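You operate a simulated robot arm through the tools that you are given. There is no shell and no other tool.

You run a simulated robot arm. Do the job below in one go: nothing can be reset, and whatever is moved stays where it is left.

## Task
Clamp the tube at station 29, open the shutter and tune the gold knob to the green light.
Fine: grey lever on while the blue lever clamps it, free again after; the shutter is the silver slider; other knobs stay.

Only the result counts: the job must be done as asked and must still hold three seconds after the hand-in. Knocking over, shifting, dropping, spilling or breaking anything else fails it.

## Robot
A 6-joint arm with a fingered hand, fixed in place. Base frame: the origin is on the floor under the middle of its stand, x ahead of it, y to its left, z up. Units: mm, rad, N and s.
With the tool pointing down near the work surface it reaches from about 240 to 780 mm from the base axis. Its first joint turns from -2.007 to 2.007 rad. Payload 4 kg.
The TCP is the grasp point between the finger pads, 26 mm short of the fingertips. In the tool frame z runs along the fingers and y along their closing line. The gripper opens to 164 mm; its body begins 73 mm behind the TCP. The gripper is a hand of 5 fingers: y runs from the thumb to the fingers, the wrist lies at [0, 0, -239] in the tool frame, and closing takes about 1.5 s.
Orientation is that of the tool frame in the base frame, as a unit quaternion [x, y, z, w]. With the fingers straight down and closing along the base's y, the tool's x points along the base's -x, its y along +y and its z along -z.

## Interface
- The arm moves only by the tool send_rows. Its argument "moves" is a list of rows, each a list of 7 numbers: the shift along the tool's x, y, z in mm, then the turn, a rotation vector about the tool's x, y, z in rad, then the finger opening in mm, from 0 to 164. In form: [[tx, ty, tz, wx, wy, wz, jaw], ...]. A call has 1 to 20 rows; each row is the pose to reach, as a shift and turn from the pose commanded when the call began, along the tool's axes at that moment. A row lasts 0.2 s, in which the tool goes at most 50 mm and 0.15 rad; a call with a longer step from one row to the next is refused whole, and so is a gripper value outside its range. A pose out of reach is approached as far as the arm can. The call stops where the force on the tool passes 40 N (or 10 N more than at its start, if that is more) or the arm is blocked; 0.2 s more then pass. Each finger travels about 45 mm/s and halts on what it meets, pressing with about 23 N; the grip force reading is that of the motor and also rises with nothing between the fingers. The clock runs only during rows and for 0.2 s after the last one: add rows that repeat a pose to give the fingers time. The reply holds the time, the measured pose of the TCP, the force on the tool along the base axes, the opening and the grip force, in the units named above and with some noise, with the torque about the TCP (base axes, N m) and any sound that the robot's microphone picked up.
- Cameras (640 x 400 px; columns grow to the right, rows downward): "scene" is fixed at [219.9, -650.2, 1492.9]; the picture's right is [0.87, -0.49, 0.00], its down [-0.19, -0.33, -0.92] and it looks along [0.46, 0.80, -0.38] (base axes); focal length 322 px, centre (320, 200). "wrist" rides on the gripper at [50, -70, -94] in the tool frame; the picture's right is [0.81, 0.59, 0.00], its down [-0.43, 0.60, -0.68] and it looks along [-0.40, 0.55, 0.74] (tool axes); focal length 270 px, centre (320, 200).
- grab_frame(camera): a new picture of that camera. It takes no simulated time.
- slide_trunk(by): slides the trunk up (or, below 0, down) by that many mm; the arm rides with it, the base frame stays. It gives what a move gives, with no picture.
- preshape(shape): the hand has 5 fingers and takes this shape, open, in about a second: jaw (thumb against the fingers, like two jaws); tri (thumb and two fingers); tip (a fingertip pinch); poke (one finger out to press); point (the index stretched); flat (the hand flat); cup (the hand cupped); fist (a fist). The gripper value then closes the fingers along that shape, each until it touches; the sizes above hold for jaw. It gives what a move gives, with no picture.
- probe_pixels(camera, pixels): there is no depth. For up to 12 entries [column, row, z] of the newest picture of that camera ("zoom" is the newest enlarged one), the place [x, y] in the base frame at which the ray of that pixel passes the height z, good to about 2 mm. It takes no simulated time.
- close_up(camera, box): a new picture of the part [left, top, right, bottom] of that camera's present view, enlarged. It takes no simulated time.
- hand_in(): hands the job in; it is judged then, once.

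Unless the task says otherwise, let go and move clear before handing in.

The tools are called after ">>>" as name(argument=value, ...) on one line, values as JSON. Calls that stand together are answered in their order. send_rows: Moves the arm, as the interface text tells. Its arguments: {"type":"object","properties":{"moves":{"type":"array"}},"required":["moves"]} The other tools are called the same way: slide_trunk (by) moves the trunk up or down; preshape (shape) gives the hand a shape; grab_frame (camera) takes a picture; probe_pixels (camera, pixels) gives the place at which the rays of pixels pass given heights; close_up (camera, box) takes an enlarged picture of a part of a camera's view; hand_in () hands the job in.

At the start:

```text
time: 0.0
tcp_pos: [469.4, 217.5, 1234.7]
tool_rot: [0.0, 1.0, 0.0, 0.0]
wrist_force: [0.3, -0.3, 0.5]
torque: [0.02, -0.01, 0.02]
grip_width: 163.9
grasp_force: 0.1
shape: jaw
trunk travel left (down, up): [-875.0, 115.0]
```

scene: 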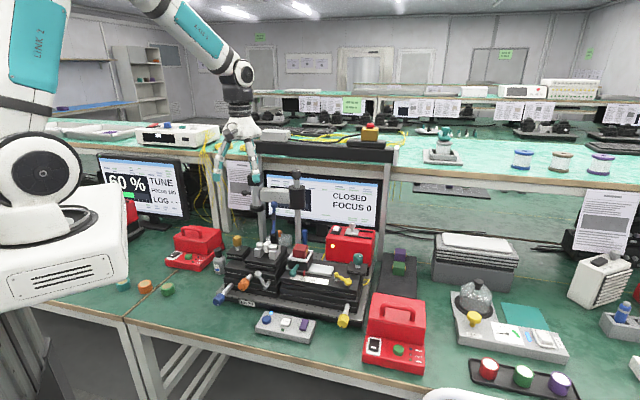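
wrist: 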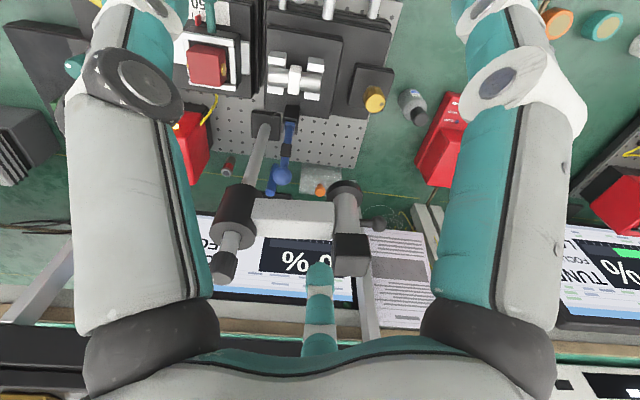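

The scene shows a breadboard with devices around pixels (220-370, 220-330), and monitors reading "60 % TUNE" and "CLOSED FOCUS 0". I'll take enlarged views to identify the levers, the slider and the knobs.

>>> close_up(camera="scene", box=[200, 210, 380, 330])

>>> close_up(camera="scene", box=[90, 140, 400, 340])

>>> close_up(camera="wrist", box=[160, 0, 460, 200])

```text
3.33 times, centred on (290, 270) of scene
```

zoom: 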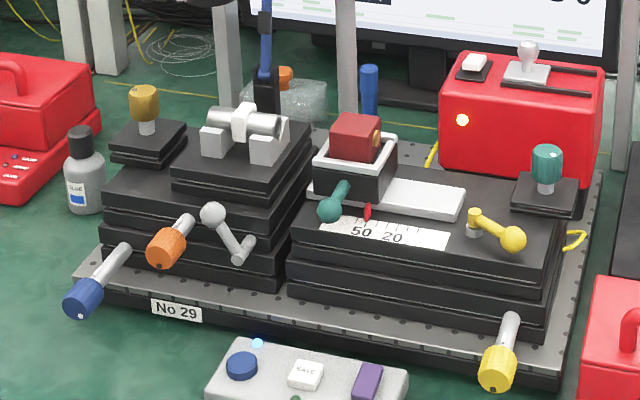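

```text
2.00 times, centred on (245, 240) of scene
```

zoom: 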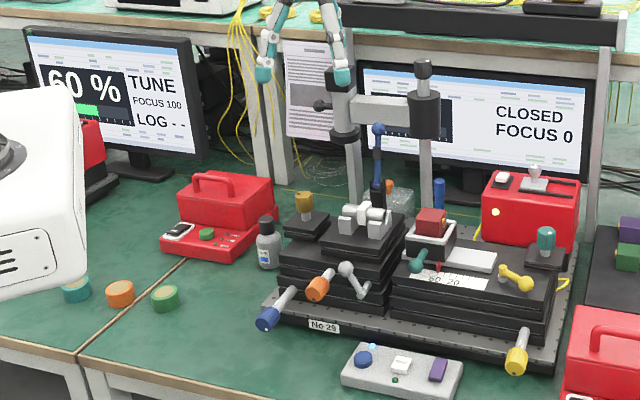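

```text
2.00 times, centred on (310, 100) of wrist
```

zoom: 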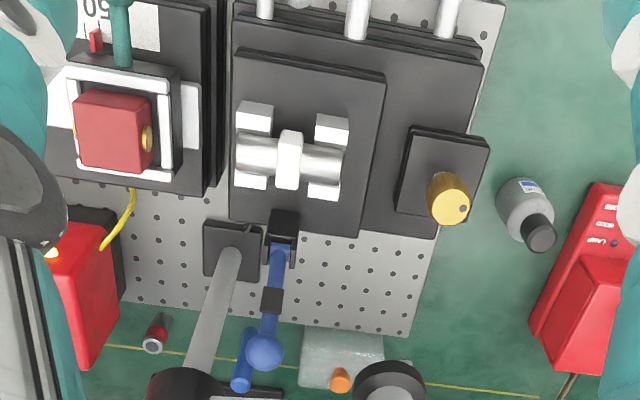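

The zooms show board No 29 with the tube in the V-cradle, and triangulation puts the gold knob near (451, 316, 953). Next I'll enlarge individual parts: the clamp and blue lever, the grey ball lever, the red box slider, the monitor and the control box.

>>> close_up(camera="scene", box=[225, 200, 305, 250])

>>> close_up(camera="scene", box=[225, 250, 305, 300])

>>> close_up(camera="scene", box=[300, 215, 380, 265])

>>> close_up(camera="scene", box=[250, 170, 394, 260])

>>> close_up(camera="scene", box=[240, 290, 336, 350])

```text
8.00 times, centred on (265, 225) of scene
```

zoom: 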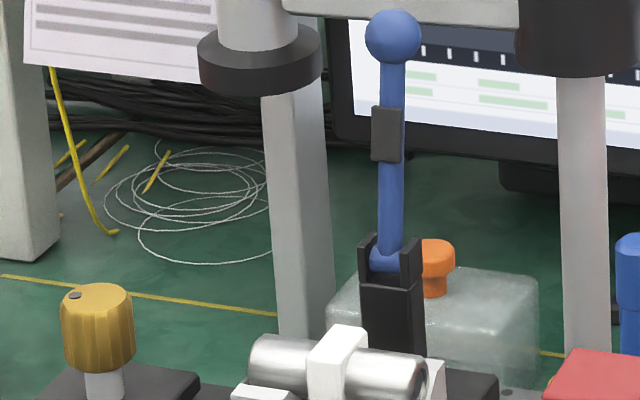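

```text
8.00 times, centred on (265, 275) of scene
```

zoom: 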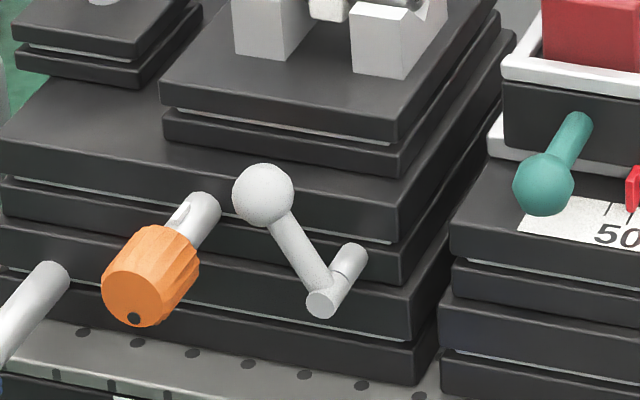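

```text
8.00 times, centred on (340, 240) of scene
```

zoom: 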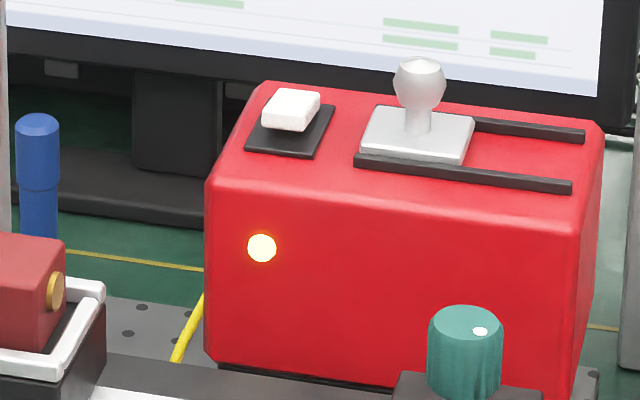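

```text
4.44 times, centred on (322, 215) of scene
```

zoom: 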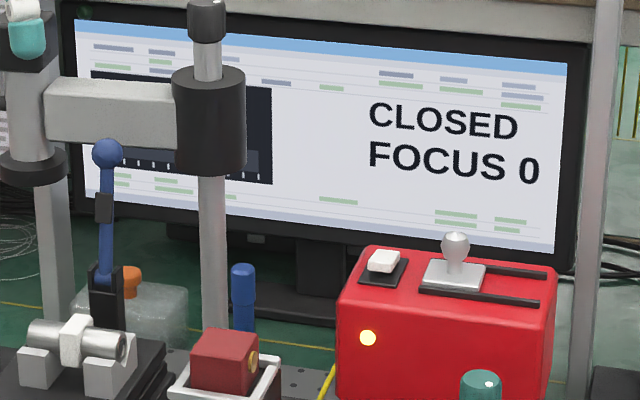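

```text
6.67 times, centred on (288, 320) of scene
```

zoom: 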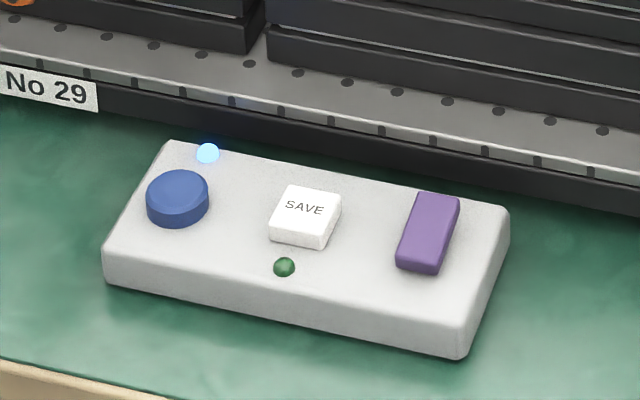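

The board lies about 33° off the base axes: the blue lever's ball is near (575, 281, 1070), and the red box with the silver slider is further right. I'll move the hand sideways for a wrist view of the right side, so I can triangulate it.

>>> send_rows(moves=[[-26, -43, 0, 0, 0, 0, 164], [-52, -86, 0, 0, 0, 0, 164], [-78, -129, 0, 0, 0, 0, 164], [-104, -172, 0, 0, 0, 0, 164], [-130, -215, 0, 0, 0, 0, 164], [-130, -215, 0, 0, 0, 0, 164]])

>>> grab_frame(camera="wrist")

>>> grab_frame(camera="scene")

```text
refused: row 1 steps farther than a row can; nothing moved
```

```text
taken
```

wrist: 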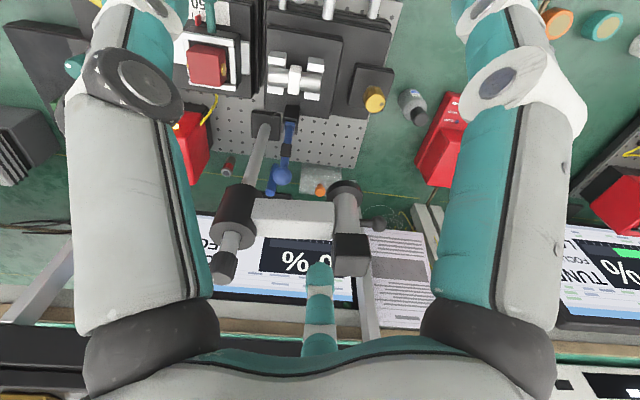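

```text
taken
```

scene: 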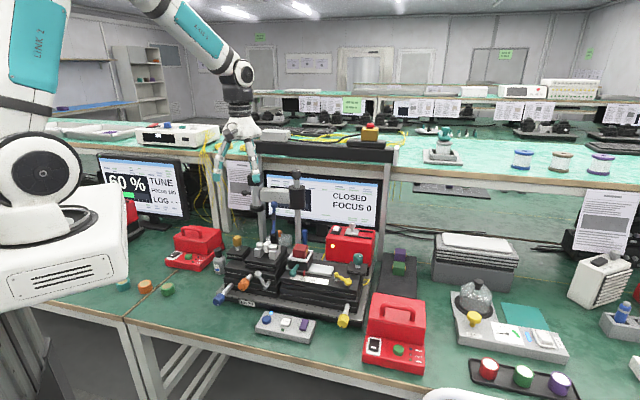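

The move was refused because the 50.2 mm step is over the limit, so I'll send it again with smaller steps.

>>> send_rows(moves=[[-18, -31, 0, 0, 0, 0, 164], [-37, -62, 0, 0, 0, 0, 164], [-56, -93, 0, 0, 0, 0, 164], [-74, -124, 0, 0, 0, 0, 164], [-93, -155, 0, 0, 0, 0, 164], [-112, -186, 0, 0, 0, 0, 164], [-130, -215, 0, 0, 0, 0, 164], [-130, -215, 0, 0, 0, 0, 164]])

>>> grab_frame(camera="wrist")

>>> grab_frame(camera="scene")

```text
time: 1.8
tcp_pos: [599.5, 3.8, 1233.4]
tool_rot: [0.0, 1.0, 0.0, 0.0]
wrist_force: [-0.4, -0.1, -0.3]
torque: [-0.03, -0.01, 0.02]
grip_width: 163.8
grasp_force: 0.0
shape: jaw
trunk travel left (down, up): [-875.0, 115.0]
```

```text
taken
```

wrist: 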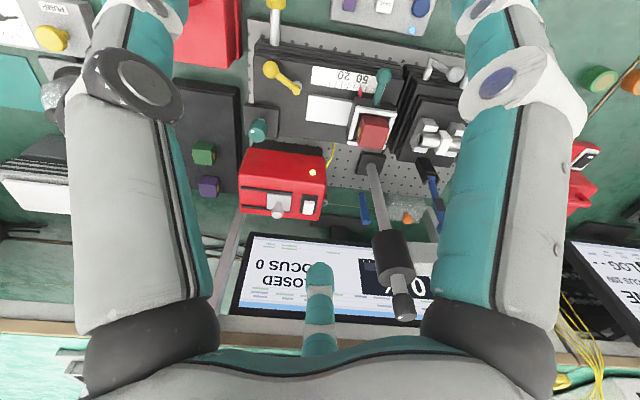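

```text
taken
```

scene: 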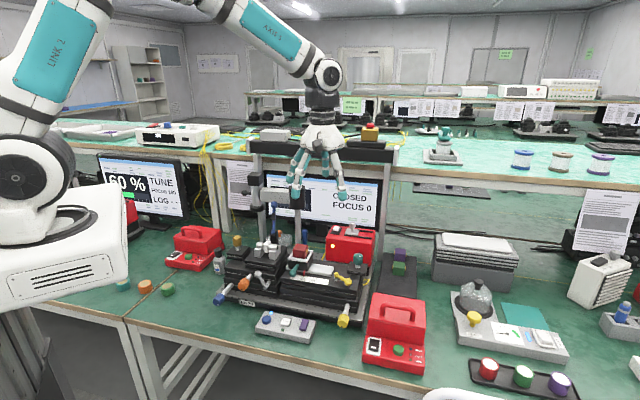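

The wrist view now shows the whole right side: the slider at (277, 205), the red box, the grey lever at (430, 70) and the tube at (437, 135). I'll enlarge it to get accurate pixels.

>>> close_up(camera="wrist", box=[230, 130, 350, 230])

>>> close_up(camera="wrist", box=[240, 0, 480, 150])

>>> close_up(camera="wrist", box=[340, 100, 480, 240])

```text
4.00 times, centred on (290, 180) of wrist
```

zoom: 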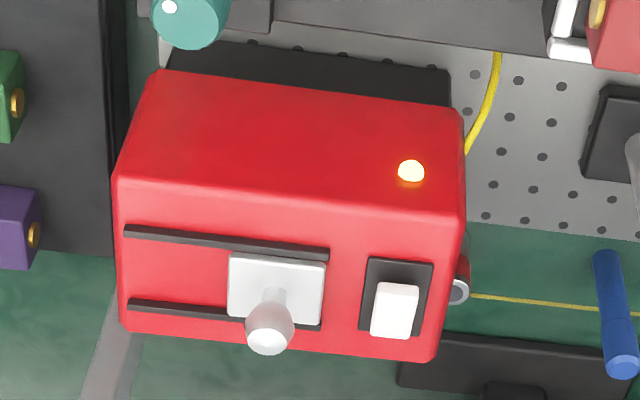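

```text
2.67 times, centred on (360, 75) of wrist
```

zoom: 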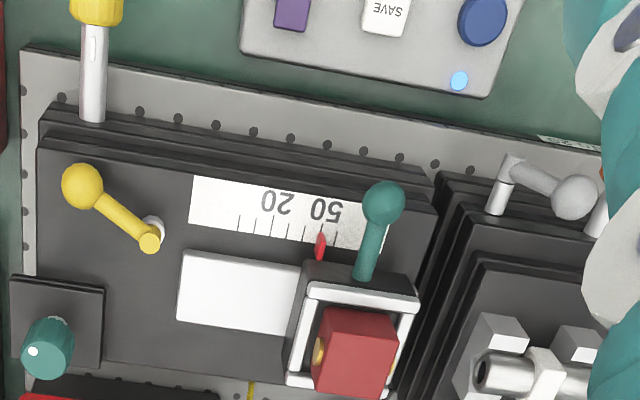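

```text
2.86 times, centred on (410, 170) of wrist
```

zoom: 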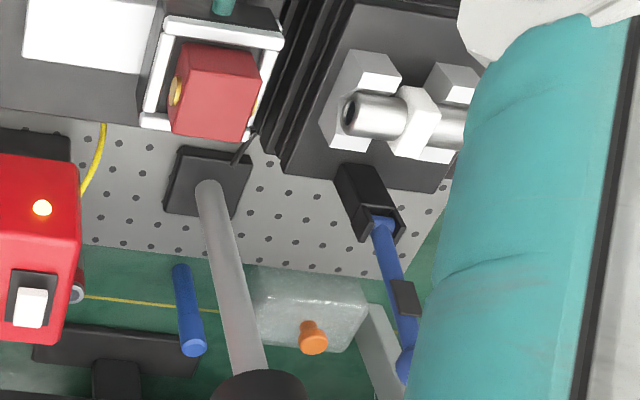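

I have matched pixels for the slider, grey lever, tube end and hinge in both views. I'll probe the rays at two heights each so I can triangulate them.

>>> probe_pixels(camera="scene", pixels=[[352.4, 225.6, 900], [352.4, 225.6, 1000], [274.1, 204.6, 900], [274.1, 204.6, 1000], [257.75, 274.4, 900], [257.75, 274.4, 1000], [265, 287.9, 900], [265, 287.9, 1000], [276.9, 247.25, 900], [276.9, 247.25, 1000], [273.75, 232.75, 900], [273.75, 232.75, 1000]])

>>> probe_pixels(camera="wrist", pixels=[[277.5, 211.25, 900], [277.5, 211.25, 1000], [438.7, 227.8, 900], [438.7, 227.8, 1000], [454.9, 73.9, 900], [454.9, 73.9, 1000], [429.4, 60, 900], [429.4, 60, 1000], [421.2, 140.2, 900], [421.2, 140.2, 1000], [432.05, 176.3, 900], [432.05, 176.3, 1000]])

```text
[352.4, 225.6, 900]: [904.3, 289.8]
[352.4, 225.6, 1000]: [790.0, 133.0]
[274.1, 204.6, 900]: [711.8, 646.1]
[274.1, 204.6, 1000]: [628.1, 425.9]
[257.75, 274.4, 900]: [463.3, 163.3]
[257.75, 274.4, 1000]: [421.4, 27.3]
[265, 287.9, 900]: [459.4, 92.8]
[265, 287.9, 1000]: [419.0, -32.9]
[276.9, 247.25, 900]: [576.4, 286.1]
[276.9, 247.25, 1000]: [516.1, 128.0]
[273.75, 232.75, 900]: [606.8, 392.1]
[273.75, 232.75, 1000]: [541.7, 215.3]
```

```text
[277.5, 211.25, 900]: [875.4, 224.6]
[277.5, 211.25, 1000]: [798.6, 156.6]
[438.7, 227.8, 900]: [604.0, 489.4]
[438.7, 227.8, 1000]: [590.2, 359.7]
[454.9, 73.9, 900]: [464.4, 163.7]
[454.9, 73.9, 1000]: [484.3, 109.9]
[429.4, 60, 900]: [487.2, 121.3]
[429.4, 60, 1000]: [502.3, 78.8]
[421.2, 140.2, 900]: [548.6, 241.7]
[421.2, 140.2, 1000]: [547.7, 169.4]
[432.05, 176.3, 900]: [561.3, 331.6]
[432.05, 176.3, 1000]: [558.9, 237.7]
```

The rays intersect well: slider knob ≈(818, 173, 975), blue hinge ≈(560, 263, 973), blue ball ≈(574, 270, 1071), grey lever ball ≈(464, 163, 900) with its pivot ≈(478, 139, 862), and tube end ≈(547, 207, 950). Next I'll probe edges and rails to get the board's orientation and its heights.

>>> probe_pixels(camera="scene", pixels=[[344.6, 235, 950], [371.25, 238.4, 950], [271.2, 312.95, 800], [271.2, 312.95, 850], [237.5, 240, 950], [237.5, 240, 900], [256.6, 244.4, 950], [276.9, 247.25, 950]])

>>> probe_pixels(camera="wrist", pixels=[[412.5, 30, 800], [412.5, 30, 850], [248.3, 18, 850], [248.3, 18, 830], [465, 55, 850], [465, 55, 830], [241.5, 188, 950], [292, 194, 950], [242.5, 206, 950], [290, 212, 950]])

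>>> close_up(camera="scene", box=[330, 260, 378, 330])

>>> close_up(camera="scene", box=[205, 255, 285, 315])

```text
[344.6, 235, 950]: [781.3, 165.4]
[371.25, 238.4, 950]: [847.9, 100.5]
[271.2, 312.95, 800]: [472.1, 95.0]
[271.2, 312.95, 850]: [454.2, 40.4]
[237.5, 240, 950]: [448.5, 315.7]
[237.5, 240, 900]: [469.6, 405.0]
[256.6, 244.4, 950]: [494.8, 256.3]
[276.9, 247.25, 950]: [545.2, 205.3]
```

```text
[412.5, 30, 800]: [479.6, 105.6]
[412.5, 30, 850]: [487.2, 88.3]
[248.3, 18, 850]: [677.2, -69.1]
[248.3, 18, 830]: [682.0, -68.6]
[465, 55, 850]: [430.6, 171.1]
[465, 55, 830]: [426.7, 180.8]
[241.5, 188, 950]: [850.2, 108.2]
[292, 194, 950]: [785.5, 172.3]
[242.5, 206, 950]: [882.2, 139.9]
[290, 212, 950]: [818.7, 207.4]
```

```text
5.71 times, centred on (354, 295) of scene
```

zoom: 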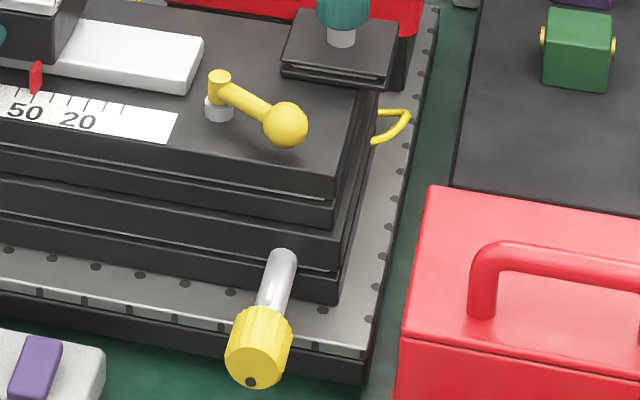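

```text
6.67 times, centred on (245, 285) of scene
```

zoom: 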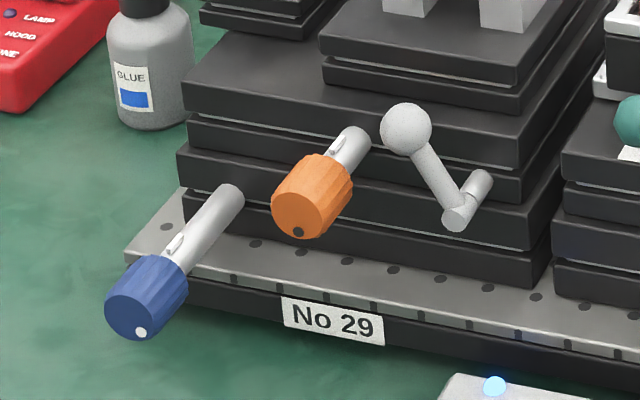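

The rail and tube directions give a board rotated 45°: board-right u=(0.707,-0.707) and board-back v=(0.707,0.707). Before planning the blue lever pull, I'll probe the microscope post and boom near it, which are obstacles, and look at the poke shape.

>>> close_up(camera="scene", box=[240, 160, 320, 220])

>>> close_up(camera="wrist", box=[330, 140, 470, 330])

>>> preshape(shape="poke")

>>> grab_frame(camera="wrist")

>>> close_up(camera="scene", box=[260, 90, 380, 215])

```text
6.67 times, centred on (280, 190) of scene
```

zoom: 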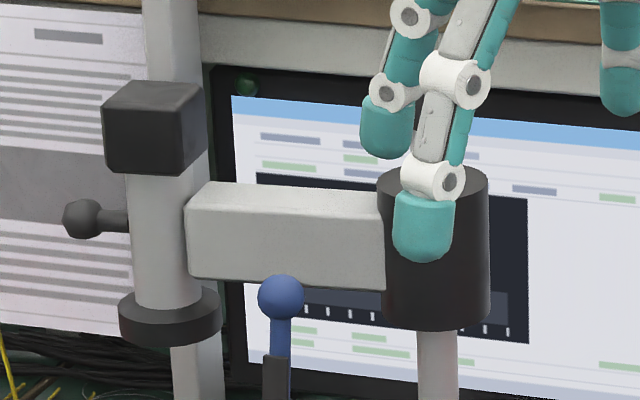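

```text
2.11 times, centred on (400, 235) of wrist
```

zoom: 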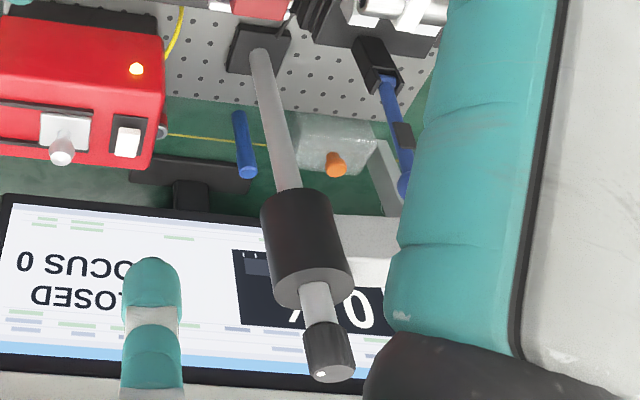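

```text
time: 2.7
tcp_pos: [598.5, 3.3, 1235.5]
tool_rot: [0.001, 1.0, 0.0, -0.001]
wrist_force: [0.0, -1.2, -0.5]
torque: [0.0, 0.02, -0.01]
grip_width: 0.0
grasp_force: 0.0
shape: poke
trunk travel left (down, up): [-875.0, 115.0]
```

```text
taken
```

wrist: 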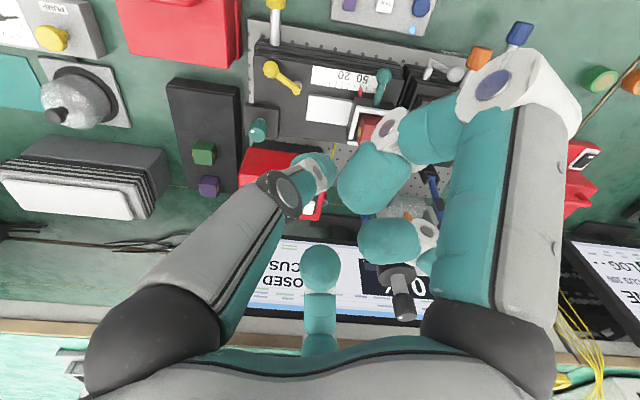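

```text
3.20 times, centred on (320, 152) of scene
```

zoom: 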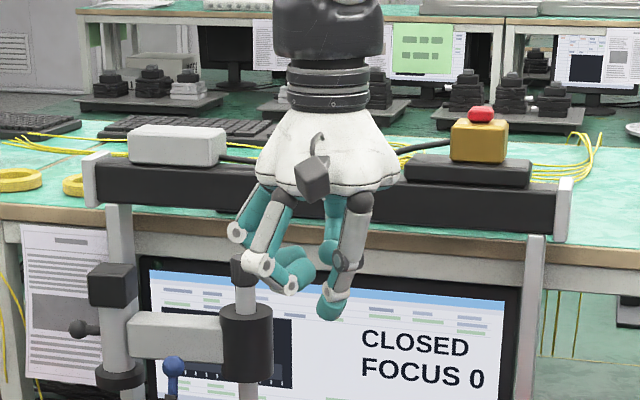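

In poke shape it isn't clear which digit is the stretched one; the candidates are at wrist (320, 262) and (315, 170). I'll enlarge both views to work it out.

>>> close_up(camera="scene", box=[290, 140, 354, 200])

>>> close_up(camera="wrist", box=[230, 120, 450, 360])

```text
6.67 times, centred on (322, 170) of scene
```

zoom: 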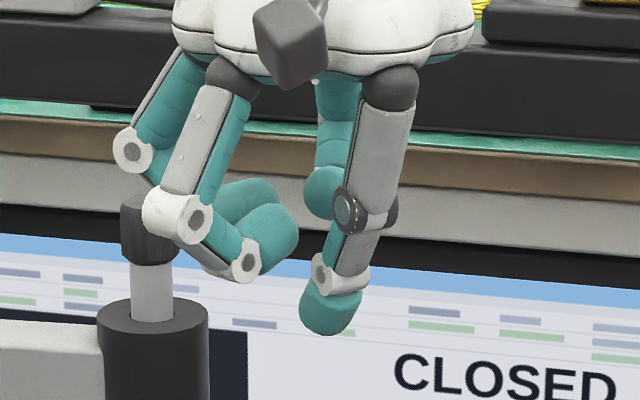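

```text
1.67 times, centred on (340, 240) of wrist
```

zoom: 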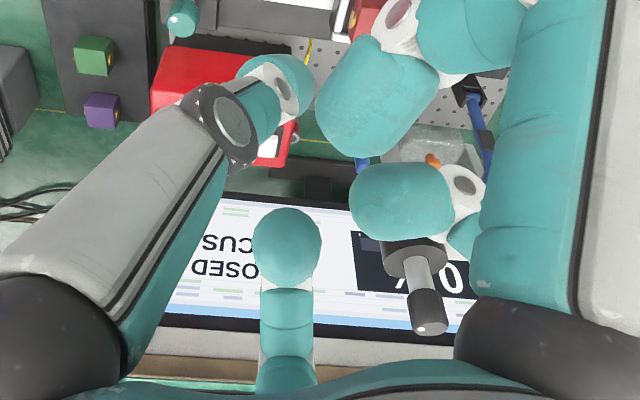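

The poke finger is the dark-jointed digit; triangulating its tip puts it essentially on the tool axis, about 26 mm beyond the TCP. I'll probe the orange and blue micrometers and the boom so I know the clearances around the grey and blue levers.

>>> probe_pixels(camera="wrist", pixels=[[478, 60, 850], [478, 60, 900], [520, 35, 850], [520, 35, 900], [383, 207, 1000], [383, 207, 1100], [403, 312, 1100], [403, 312, 1200], [370, 164.7, 850], [370, 164.7, 900]])

>>> probe_pixels(camera="scene", pixels=[[243.75, 284.4, 850], [243.75, 284.4, 900], [219.2, 299.7, 850], [219.2, 299.7, 900], [296.6, 172.2, 1100], [296.6, 172.2, 1200], [297, 216, 1000], [297, 216, 1100], [257.5, 206, 1000], [257.5, 206, 1100]])

>>> close_up(camera="wrist", box=[400, 10, 560, 110])

```text
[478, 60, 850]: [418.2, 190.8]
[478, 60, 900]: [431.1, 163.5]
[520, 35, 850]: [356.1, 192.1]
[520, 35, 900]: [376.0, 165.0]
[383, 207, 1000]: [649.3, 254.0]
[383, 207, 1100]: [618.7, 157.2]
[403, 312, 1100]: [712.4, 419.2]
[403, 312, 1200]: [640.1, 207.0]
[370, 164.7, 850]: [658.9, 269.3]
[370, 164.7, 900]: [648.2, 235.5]
```

```text
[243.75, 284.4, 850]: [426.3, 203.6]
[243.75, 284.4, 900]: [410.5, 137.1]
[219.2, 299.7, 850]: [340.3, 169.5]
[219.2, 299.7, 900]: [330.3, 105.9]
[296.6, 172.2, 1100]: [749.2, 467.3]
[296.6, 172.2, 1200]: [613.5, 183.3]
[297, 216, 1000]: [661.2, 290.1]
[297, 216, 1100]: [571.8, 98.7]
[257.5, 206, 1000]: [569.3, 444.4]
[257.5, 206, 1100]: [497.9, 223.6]
```

```text
4.00 times, centred on (480, 60) of wrist
```

zoom: 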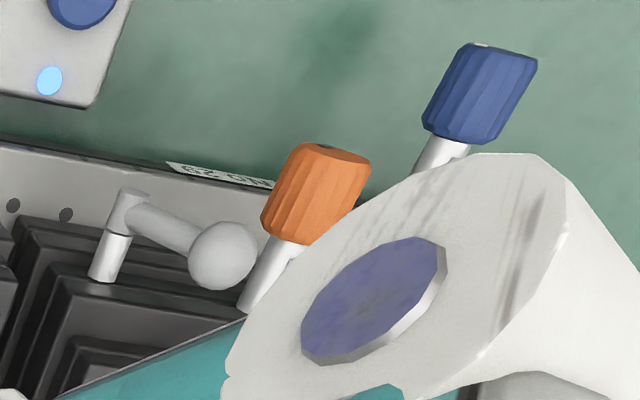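

The geometry is clear now: the orange micrometer is at (422, 182, 865), the post near (660, 275), and the boom runs behind the blue ball at v≈640. I'll go to the grey lever first with the poke finger, yawing so that tool y points along board-back v and staying high.

>>> send_rows(moves=[[23, 18.6, 0, 0, 0, 0.098, 164], [46, 37.2, 0, 0, 0, 0.196, 164], [69, 55.8, 0, 0, 0, 0.294, 164], [92, 74.5, 0, 0, 0, 0.393, 164], [116, 93, 0, 0, 0, 0.491, 164], [139, 112, 0, 0, 0, 0.589, 164], [162, 130, 0, 0, 0, 0.687, 164], [185, 149, 0, 0, 0, 0.785, 164], [185, 149, 0, 0, 0, 0.785, 164]])

>>> grab_frame(camera="wrist")

>>> grab_frame(camera="scene")

```text
time: 4.7
tcp_pos: [415.2, 152.9, 1233.3]
tool_rot: [0.383, 0.924, -0.001, 0.0]
wrist_force: [0.3, 0.4, 0.3]
torque: [0.0, 0.04, -0.01]
grip_width: 0.0
grasp_force: 0.1
shape: poke
trunk travel left (down, up): [-875.0, 115.0]
```

```text
taken
```

wrist: 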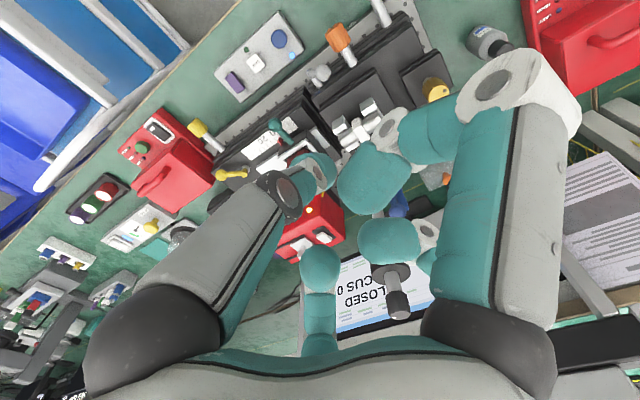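

```text
taken
```

scene: 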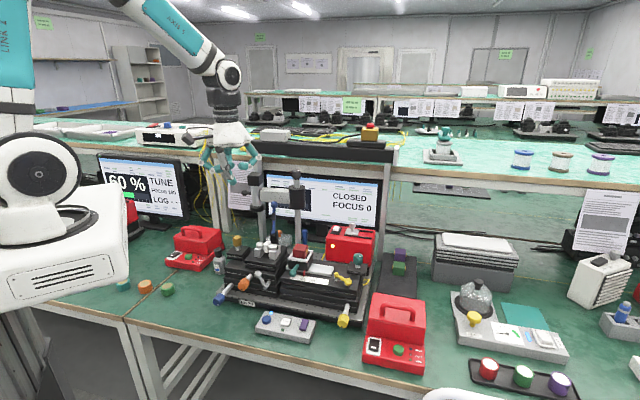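

The tool is now aligned with the board, tool x = -u and tool y = v. Next I'll descend in front of the stage while tilting about 35°, so the hand stays in front of the equipment.

>>> send_rows(moves=[[0, 0, 35, -0.088, 0, 0, 164], [0, 0, 70, -0.175, 0, 0, 164], [0, 0, 105, -0.262, 0, 0, 164], [0, 0, 140, -0.35, 0, 0, 164], [0, 0, 175, -0.437, 0, 0, 164], [0, 0, 210, -0.525, 0, 0, 164], [0, 0, 243, -0.61, 0, 0, 164], [0, 0, 243, -0.61, 0, 0, 164]])

>>> grab_frame(camera="wrist")

>>> grab_frame(camera="scene")

>>> close_up(camera="scene", box=[190, 190, 310, 310])

```text
time: 6.5
tcp_pos: [441.3, 155.1, 1018.0]
tool_rot: [0.368, 0.882, 0.277, 0.099]
wrist_force: [-0.2, -0.1, 0.3]
torque: [-0.01, -0.02, -0.02]
grip_width: 0.0
grasp_force: 0.0
shape: poke
out of reach, approached as far as the arm can: row 5, 6, 7, 8
trunk travel left (down, up): [-875.0, 115.0]
```

```text
taken
```

wrist: 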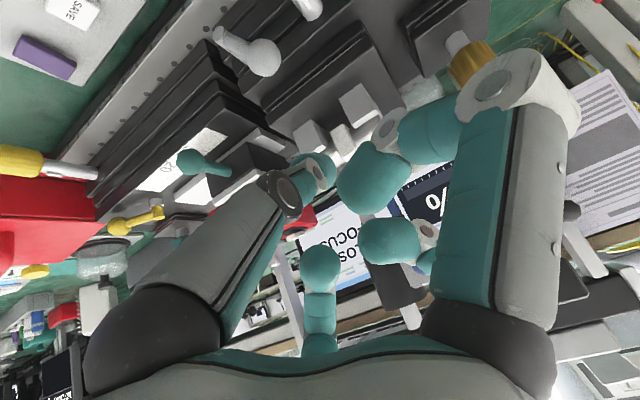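

```text
taken
```

scene: 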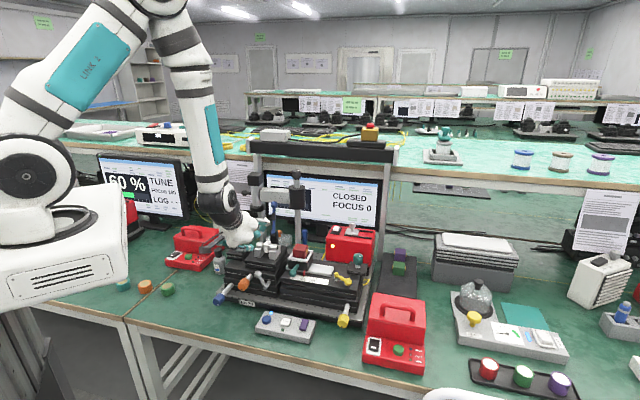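

```text
3.33 times, centred on (250, 250) of scene
```

zoom: 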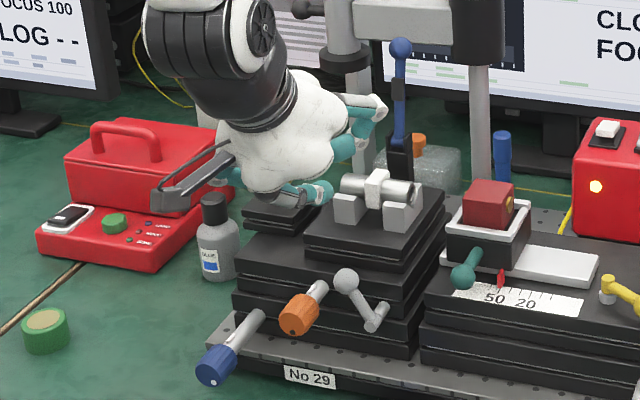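

The 35° tilt put the wrist inside the arm's inner reach, so it stopped at (441, 155, 1018), clear of everything. I'll reduce the tilt to about 20° with no shift and see where it settles.

>>> send_rows(moves=[[0, 0, 0, 0.087, 0, 0, 164], [0, 0, 0, 0.174, 0, 0, 164], [0, 0, 0, 0.261, 0, 0, 164], [0, 0, 0, 0.261, 0, 0, 164]])

```text
time: 7.5
tcp_pos: [442.1, 155.2, 1019.7]
tool_rot: [0.377, 0.91, 0.16, 0.066]
wrist_force: [0.3, -0.4, 0.3]
torque: [0.0, -0.02, 0.04]
grip_width: 0.1
grasp_force: 0.0
shape: poke
trunk travel left (down, up): [-875.0, 115.0]
```

The pose now holds at a 20° tilt. Next I'll move to a spot above and left of the grey ball (u=179, v=448, z=960) and check the fingertip visually.

>>> send_rows(moves=[[8, 1.2, 21.6, 0, 0, 0, 164], [16, 2.5, 43.2, 0, 0, 0, 164], [24, 3.7, 64.8, 0, 0, 0, 164], [24, 3.7, 64.8, 0, 0, 0, 164]])

>>> grab_frame(camera="wrist")

>>> close_up(camera="scene", box=[190, 190, 310, 310])

>>> close_up(camera="scene", box=[225, 240, 289, 300])

```text
time: 8.5
tcp_pos: [445.8, 188.2, 957.8]
tool_rot: [0.377, 0.91, 0.16, 0.067]
wrist_force: [-0.5, -0.3, -0.3]
torque: [-0.01, -0.01, -0.01]
grip_width: 0.1
grasp_force: 0.1
shape: poke
trunk travel left (down, up): [-875.0, 115.0]
```

```text
taken
```

wrist: 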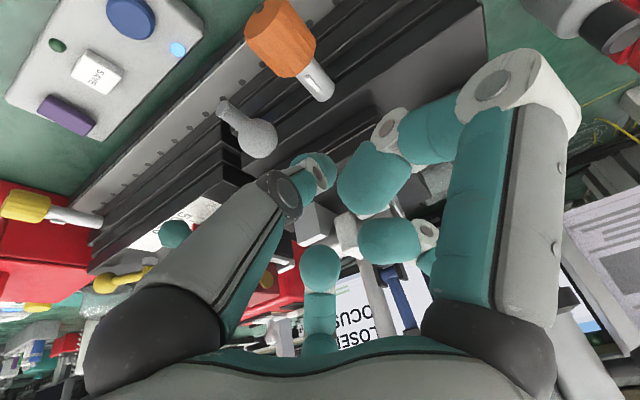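

```text
3.33 times, centred on (250, 250) of scene
```

zoom: 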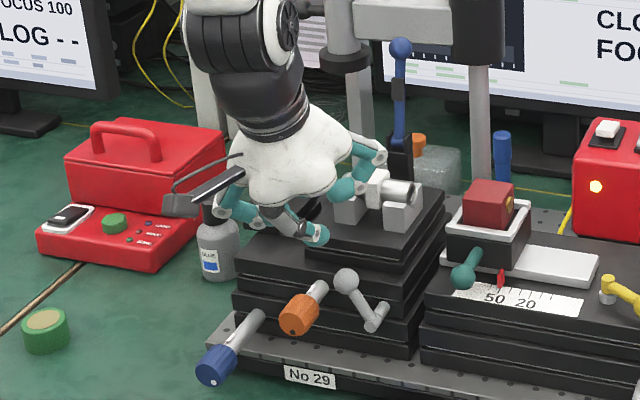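

```text
6.67 times, centred on (257, 270) of scene
```

zoom: 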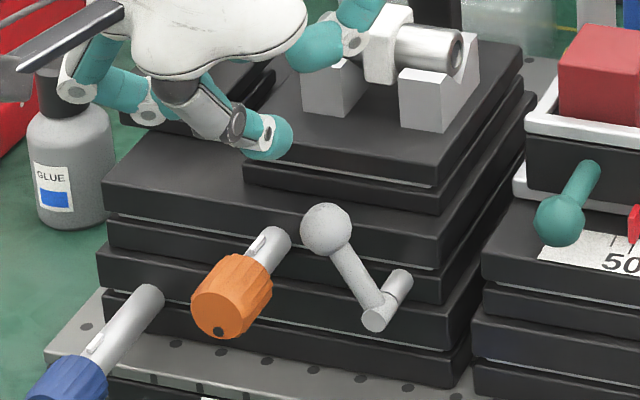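

The fingertip shows at zoom (270, 140), which matches the predicted position, and the ball reprojects exactly to wrist (258, 138), so the calibration is good. I'll lower the fingertip to ball height on its left side.

>>> send_rows(moves=[[1, -4.9, 13.5, 0, 0, 0, 164], [1, -9.8, 27, 0, 0, 0, 164], [1, -14.7, 40.4, 0, 0, 0, 164], [1, -14.7, 40.4, 0, 0, 0, 164]])

>>> close_up(camera="scene", box=[225, 240, 289, 300])

>>> grab_frame(camera="wrist")

```text
time: 9.5
tcp_pos: [450.1, 192.2, 920.7]
tool_rot: [0.377, 0.91, 0.161, 0.061]
wrist_force: [0.0, -0.1, 0.9]
torque: [-0.03, -0.03, -0.03]
grip_width: 0.2
grasp_force: 0.1
shape: poke
out of reach, approached as far as the arm can: row 3, 4
trunk travel left (down, up): [-875.0, 115.0]
```

```text
6.67 times, centred on (257, 270) of scene
```

zoom: 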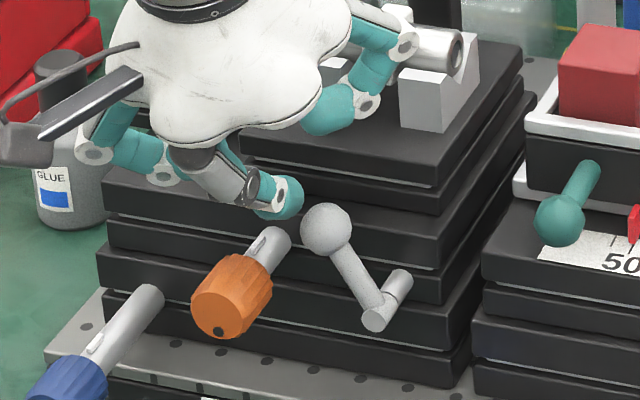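

```text
taken
```

wrist: 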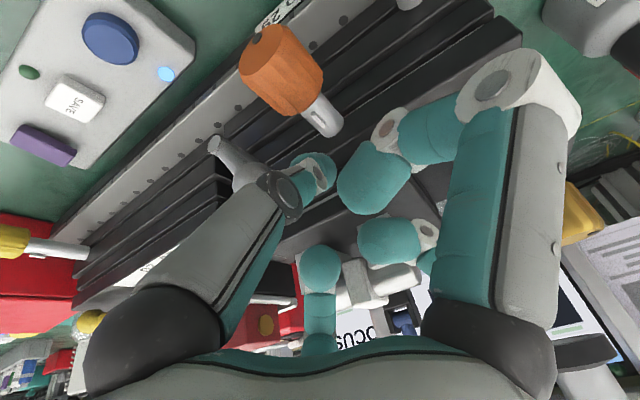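

The arm hit its lower limit at z=920.7 because the trunk is too high for this tilt. I'll lift the hand 200 mm, lower the trunk 200 mm so it comes back to the same spot, and check it's clear.

>>> send_rows(moves=[[0, 13.6, -37.6, 0, 0, 0, 164], [0, 27.3, -75.2, 0, 0, 0, 164], [0, 40.9, -112.8, 0, 0, 0, 164], [0, 54.6, -150.4, 0, 0, 0, 164], [0, 68.2, -188, 0, 0, 0, 164], [0, 85.2, -235, 0, 0, 0, 164], [0, 85.2, -235, 0, 0, 0, 164]])

>>> probe_pixels(camera="scene", pixels=[[130, 322, 750], [260, 352, 750], [60, 305, 750], [165, 290, 760], [120, 287, 760], [195, 260, 770]])

```text
time: 11.1
tcp_pos: [453.5, 194.6, 1173.3]
tool_rot: [0.377, 0.91, 0.16, 0.066]
wrist_force: [1.1, 0.3, -0.9]
torque: [-0.02, 0.0, 0.01]
grip_width: 0.2
grasp_force: 0.1
shape: poke
trunk travel left (down, up): [-875.0, 115.0]
```

```text
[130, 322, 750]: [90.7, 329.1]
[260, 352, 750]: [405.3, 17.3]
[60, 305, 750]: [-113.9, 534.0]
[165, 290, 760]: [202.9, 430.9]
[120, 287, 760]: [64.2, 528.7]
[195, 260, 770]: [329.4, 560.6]
```

The bench front edge is at v≈297, well clear of the trunk column at the origin. I'll slide the trunk down 230 mm, which puts the hand at about z=943.

>>> slide_trunk(by=-230)

>>> grab_frame(camera="scene")

```text
time: 13.5
tcp_pos: [452.9, 194.4, 943.7]
tool_rot: [0.377, 0.91, 0.16, 0.066]
wrist_force: [0.0, -0.2, 1.1]
torque: [0.0, -0.01, 0.02]
grip_width: 0.1
grasp_force: 0.0
shape: poke
trunk travel left (down, up): [-645.0, 345.0]
```

```text
taken
```

scene: 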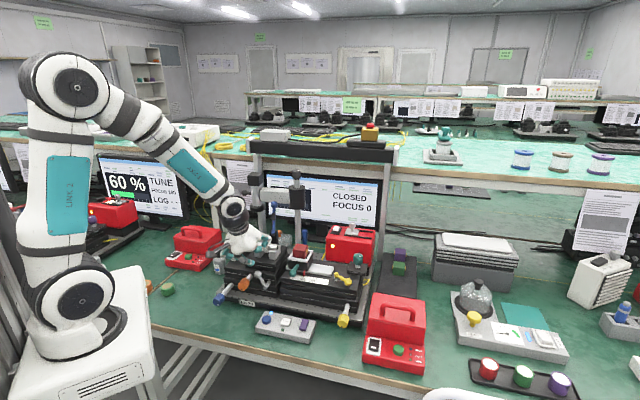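

The arm is now in a comfortable configuration. I'll lower the tip to the left side of the grey ball.

>>> send_rows(moves=[[2.3, -11, -4, 0, 0, 0, 164], [2.3, -16, 9.5, 0, 0, 0, 164], [2.3, -20.8, 23, 0, 0, 0, 164], [2.3, -20.8, 23, 0, 0, 0, 164]])

>>> close_up(camera="scene", box=[225, 240, 289, 300])

>>> grab_frame(camera="wrist")

```text
time: 14.5
tcp_pos: [443.2, 187.5, 913.9]
tool_rot: [0.377, 0.91, 0.16, 0.067]
wrist_force: [-0.6, 0.2, -0.1]
torque: [0.0, -0.02, -0.05]
grip_width: 0.3
grasp_force: 0.1
shape: poke
trunk travel left (down, up): [-645.0, 345.0]
```

```text
6.67 times, centred on (257, 270) of scene
```

zoom: 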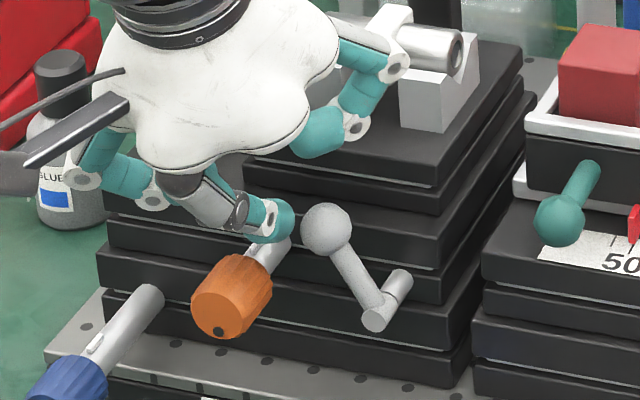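

```text
taken
```

wrist: 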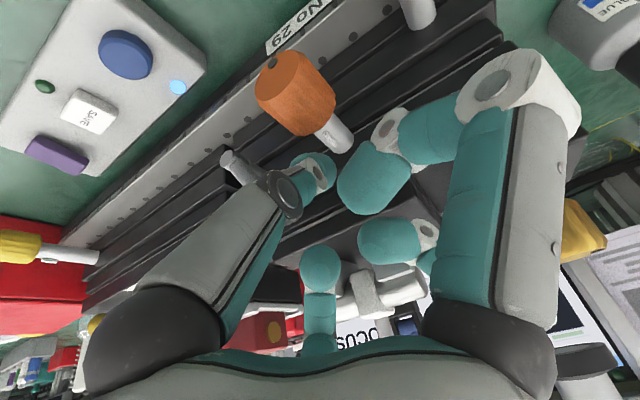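

The fingertip sits just left of the ball (zoom (272, 218) versus (325, 230)). I'll push it gently to board-right in small steps and watch force and sound.

>>> send_rows(moves=[[-4, 0, 0, 0, 0, 0, 164], [-8, 0, 0, 0, 0, 0, 164], [-12, 0, 0, 0, 0, 0, 164], [-16, 0, 0, 0, 0, 0, 164], [-20, 0, 0, 0, 0, 0, 164], [-24, 0, 0, 0, 0, 0, 164]])

>>> close_up(camera="scene", box=[225, 240, 289, 300])

```text
time: 15.9
tcp_pos: [461.5, 169.9, 913.9]
tool_rot: [0.377, 0.91, 0.161, 0.066]
wrist_force: [0.0, 0.3, 0.5]
torque: [0.01, 0.02, -0.01]
grip_width: 0.1
grasp_force: 0.0
shape: poke
trunk travel left (down, up): [-645.0, 345.0]
```

```text
6.67 times, centred on (257, 270) of scene
```

zoom: 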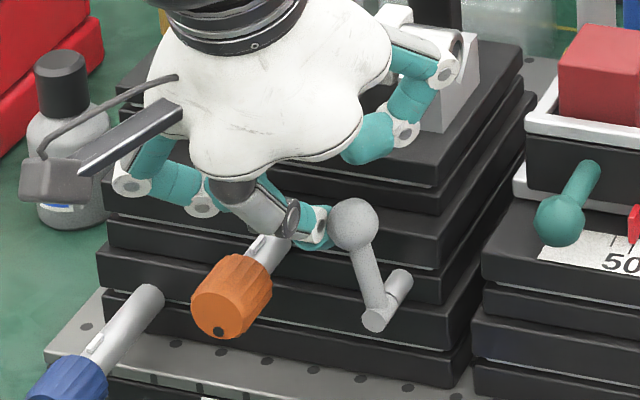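

The lever turns easily: the ball moved from (325, 230) to (352, 224). I'll keep pushing right.

>>> send_rows(moves=[[-5, 0, 0, 0, 0, 0, 164], [-10, 0, 0, 0, 0, 0, 164], [-15, 0, 0, 0, 0, 0, 164], [-20, 0, 0, 0, 0, 0, 164], [-25, 0, 0, 0, 0, 0, 164], [-30, 0, 0, 0, 0, 0, 164]])

>>> close_up(camera="scene", box=[225, 240, 289, 300])

```text
time: 17.3
tcp_pos: [481.0, 149.3, 915.5]
tool_rot: [0.377, 0.91, 0.16, 0.067]
wrist_force: [-0.9, 0.5, 0.2]
torque: [0.02, 0.0, 0.02]
grip_width: 0.2
grasp_force: 0.0
shape: poke
trunk travel left (down, up): [-645.0, 345.0]
```

```text
6.67 times, centred on (257, 270) of scene
```

zoom: 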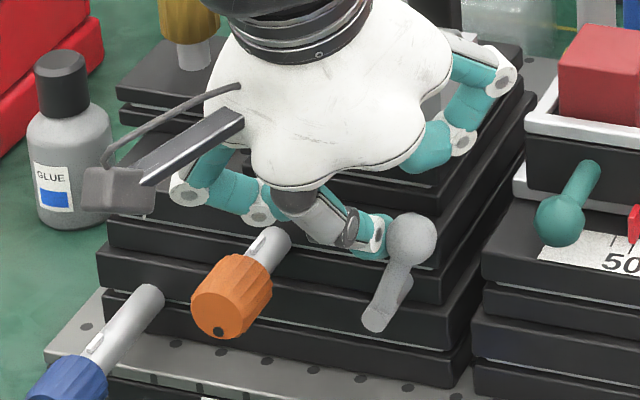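

The ball is past vertical, now at (410, 238), with no resistance so far. I'll continue right while lowering slightly to follow its arc.

>>> send_rows(moves=[[-4, -0.7, 2, 0, 0, 0, 164], [-8, -1.4, 3.8, 0, 0, 0, 164], [-12, -2.4, 6.6, 0, 0, 0, 164], [-16, -3.4, 9.4, 0, 0, 0, 164]])

>>> close_up(camera="scene", box=[225, 240, 289, 300])

```text
time: 18.4
tcp_pos: [486.1, 140.8, 905.3]
tool_rot: [0.375, 0.911, 0.16, 0.061]
wrist_force: [-21.6, 23.5, 17.6]
torque: [0.27, 0.15, 0.05]
grip_width: 0.0
grasp_force: 0.1
shape: poke
trunk travel left (down, up): [-645.0, 345.0]
stopped in row 4: the force on the tool passed its limit at 43 N (the readings are from after the stop); the commanded pose is now the measured one
```

```text
6.67 times, centred on (257, 270) of scene
```

zoom: 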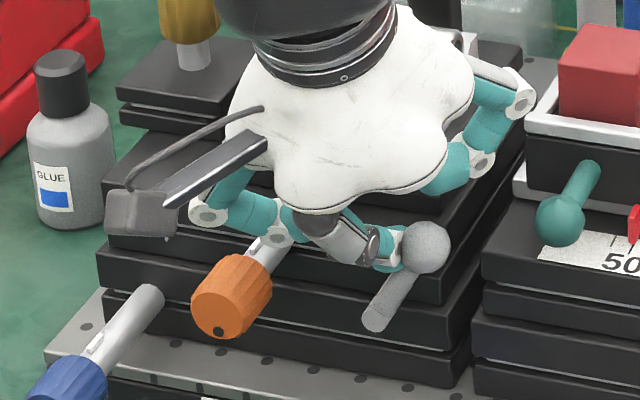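

The lever reached its end stop on the right (43 N, ball at (425, 248)), so it should now be on. I'll back off to the left, then lift clear.

>>> send_rows(moves=[[5, 0, 0, 0, 0, 0, 164], [12, 0, 0, 0, 0, 0, 164], [12, 6.8, -18.8, 0, 0, 0, 164], [12, 13.6, -37.6, 0, 0, 0, 164], [12, 27.3, -75.2, 0, 0, 0, 164], [12, 36, -115, 0, 0, 0, 164], [12, 36, -155, 0, 0, 0, 164], [12, 36, -155, 0, 0, 0, 164]])

>>> close_up(camera="scene", box=[225, 240, 289, 300])

>>> close_up(camera="scene", box=[180, 140, 340, 270])

```text
time: 20.1
tcp_pos: [472.7, 131.8, 1061.0]
tool_rot: [0.375, 0.911, 0.16, 0.062]
wrist_force: [0.0, -0.5, 0.1]
torque: [-0.02, -0.01, 0.02]
grip_width: 0.2
grasp_force: 0.0
shape: poke
trunk travel left (down, up): [-645.0, 345.0]
```

```text
6.67 times, centred on (257, 270) of scene
```

zoom: 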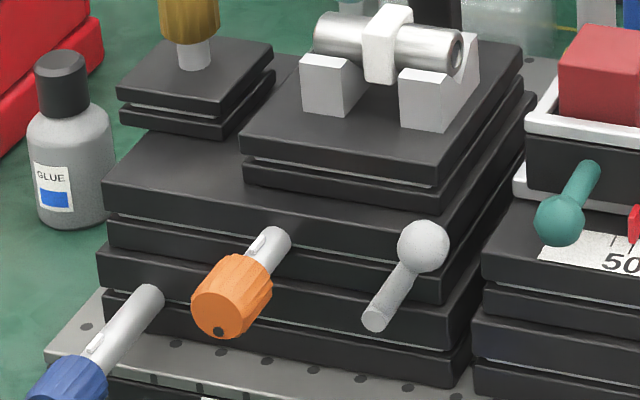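

```text
3.08 times, centred on (260, 205) of scene
```

zoom: 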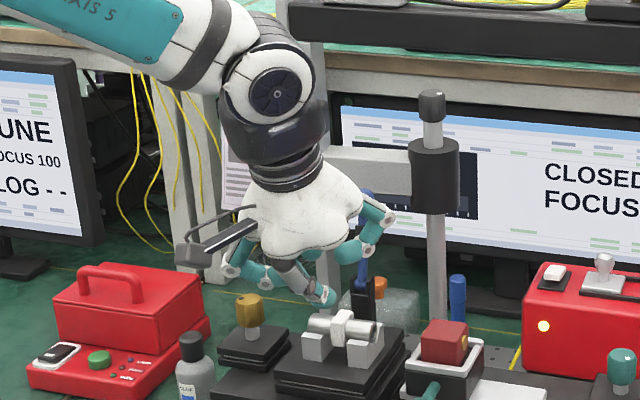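

The grey lever stays put on the right. Now for the blue lever I want a pinch grasp on its ball, so I'll try the "tip" shape here in free space and look at it.

>>> preshape(shape="tip")

>>> grab_frame(camera="wrist")

>>> close_up(camera="scene", box=[220, 170, 300, 250])

```text
time: 21.1
tcp_pos: [471.6, 131.7, 1062.1]
tool_rot: [0.375, 0.911, 0.161, 0.063]
wrist_force: [-0.8, 0.0, 0.3]
torque: [-0.03, 0.02, 0.01]
grip_width: 164.0
grasp_force: 0.0
shape: tip
trunk travel left (down, up): [-645.0, 345.0]
```

```text
taken
```

wrist: 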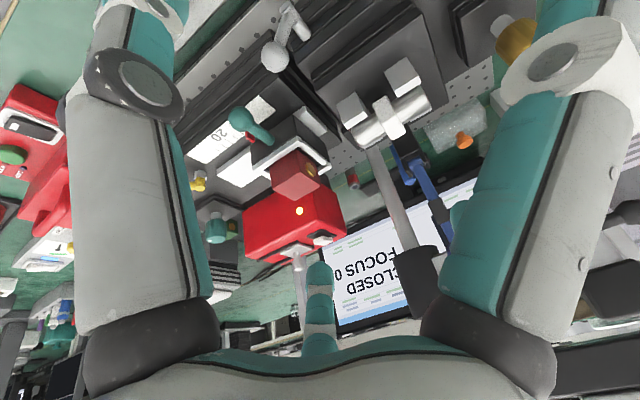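

```text
5.00 times, centred on (260, 210) of scene
```

zoom: 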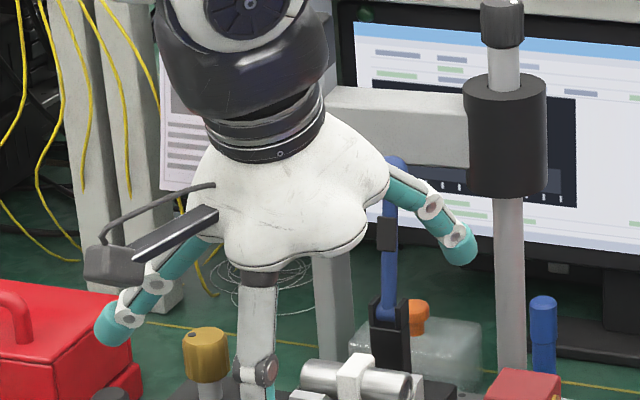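

Open "tip" looks like an open jaw. I'll close to about 25 mm in free space to see how the pinch forms.

>>> send_rows(moves=[[0, 0, 0, 0, 0, 0, 25], [0, 0, 0, 0, 0, 0, 25], [0, 0, 0, 0, 0, 0, 25], [0, 0, 0, 0, 0, 0, 25], [0, 0, 0, 0, 0, 0, 25], [0, 0, 0, 0, 0, 0, 25], [0, 0, 0, 0, 0, 0, 25], [0, 0, 0, 0, 0, 0, 25], [0, 0, 0, 0, 0, 0, 25], [0, 0, 0, 0, 0, 0, 25]])

>>> grab_frame(camera="wrist")

>>> close_up(camera="scene", box=[220, 170, 300, 250])

```text
time: 23.2
tcp_pos: [471.5, 131.2, 1061.5]
tool_rot: [0.376, 0.91, 0.161, 0.062]
wrist_force: [-0.1, 0.1, 0.0]
torque: [-0.01, 0.0, -0.01]
grip_width: 25.4
grasp_force: 0.1
shape: tip
trunk travel left (down, up): [-645.0, 345.0]
```

```text
taken
```

wrist: 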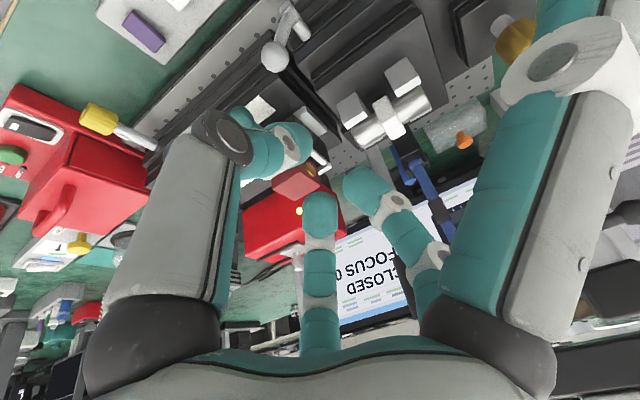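

```text
5.00 times, centred on (260, 210) of scene
```

zoom: 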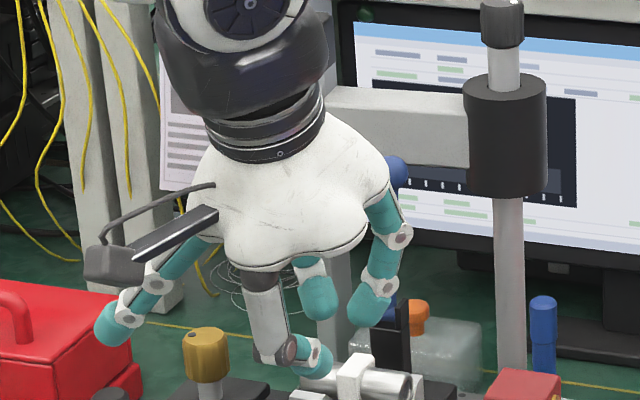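

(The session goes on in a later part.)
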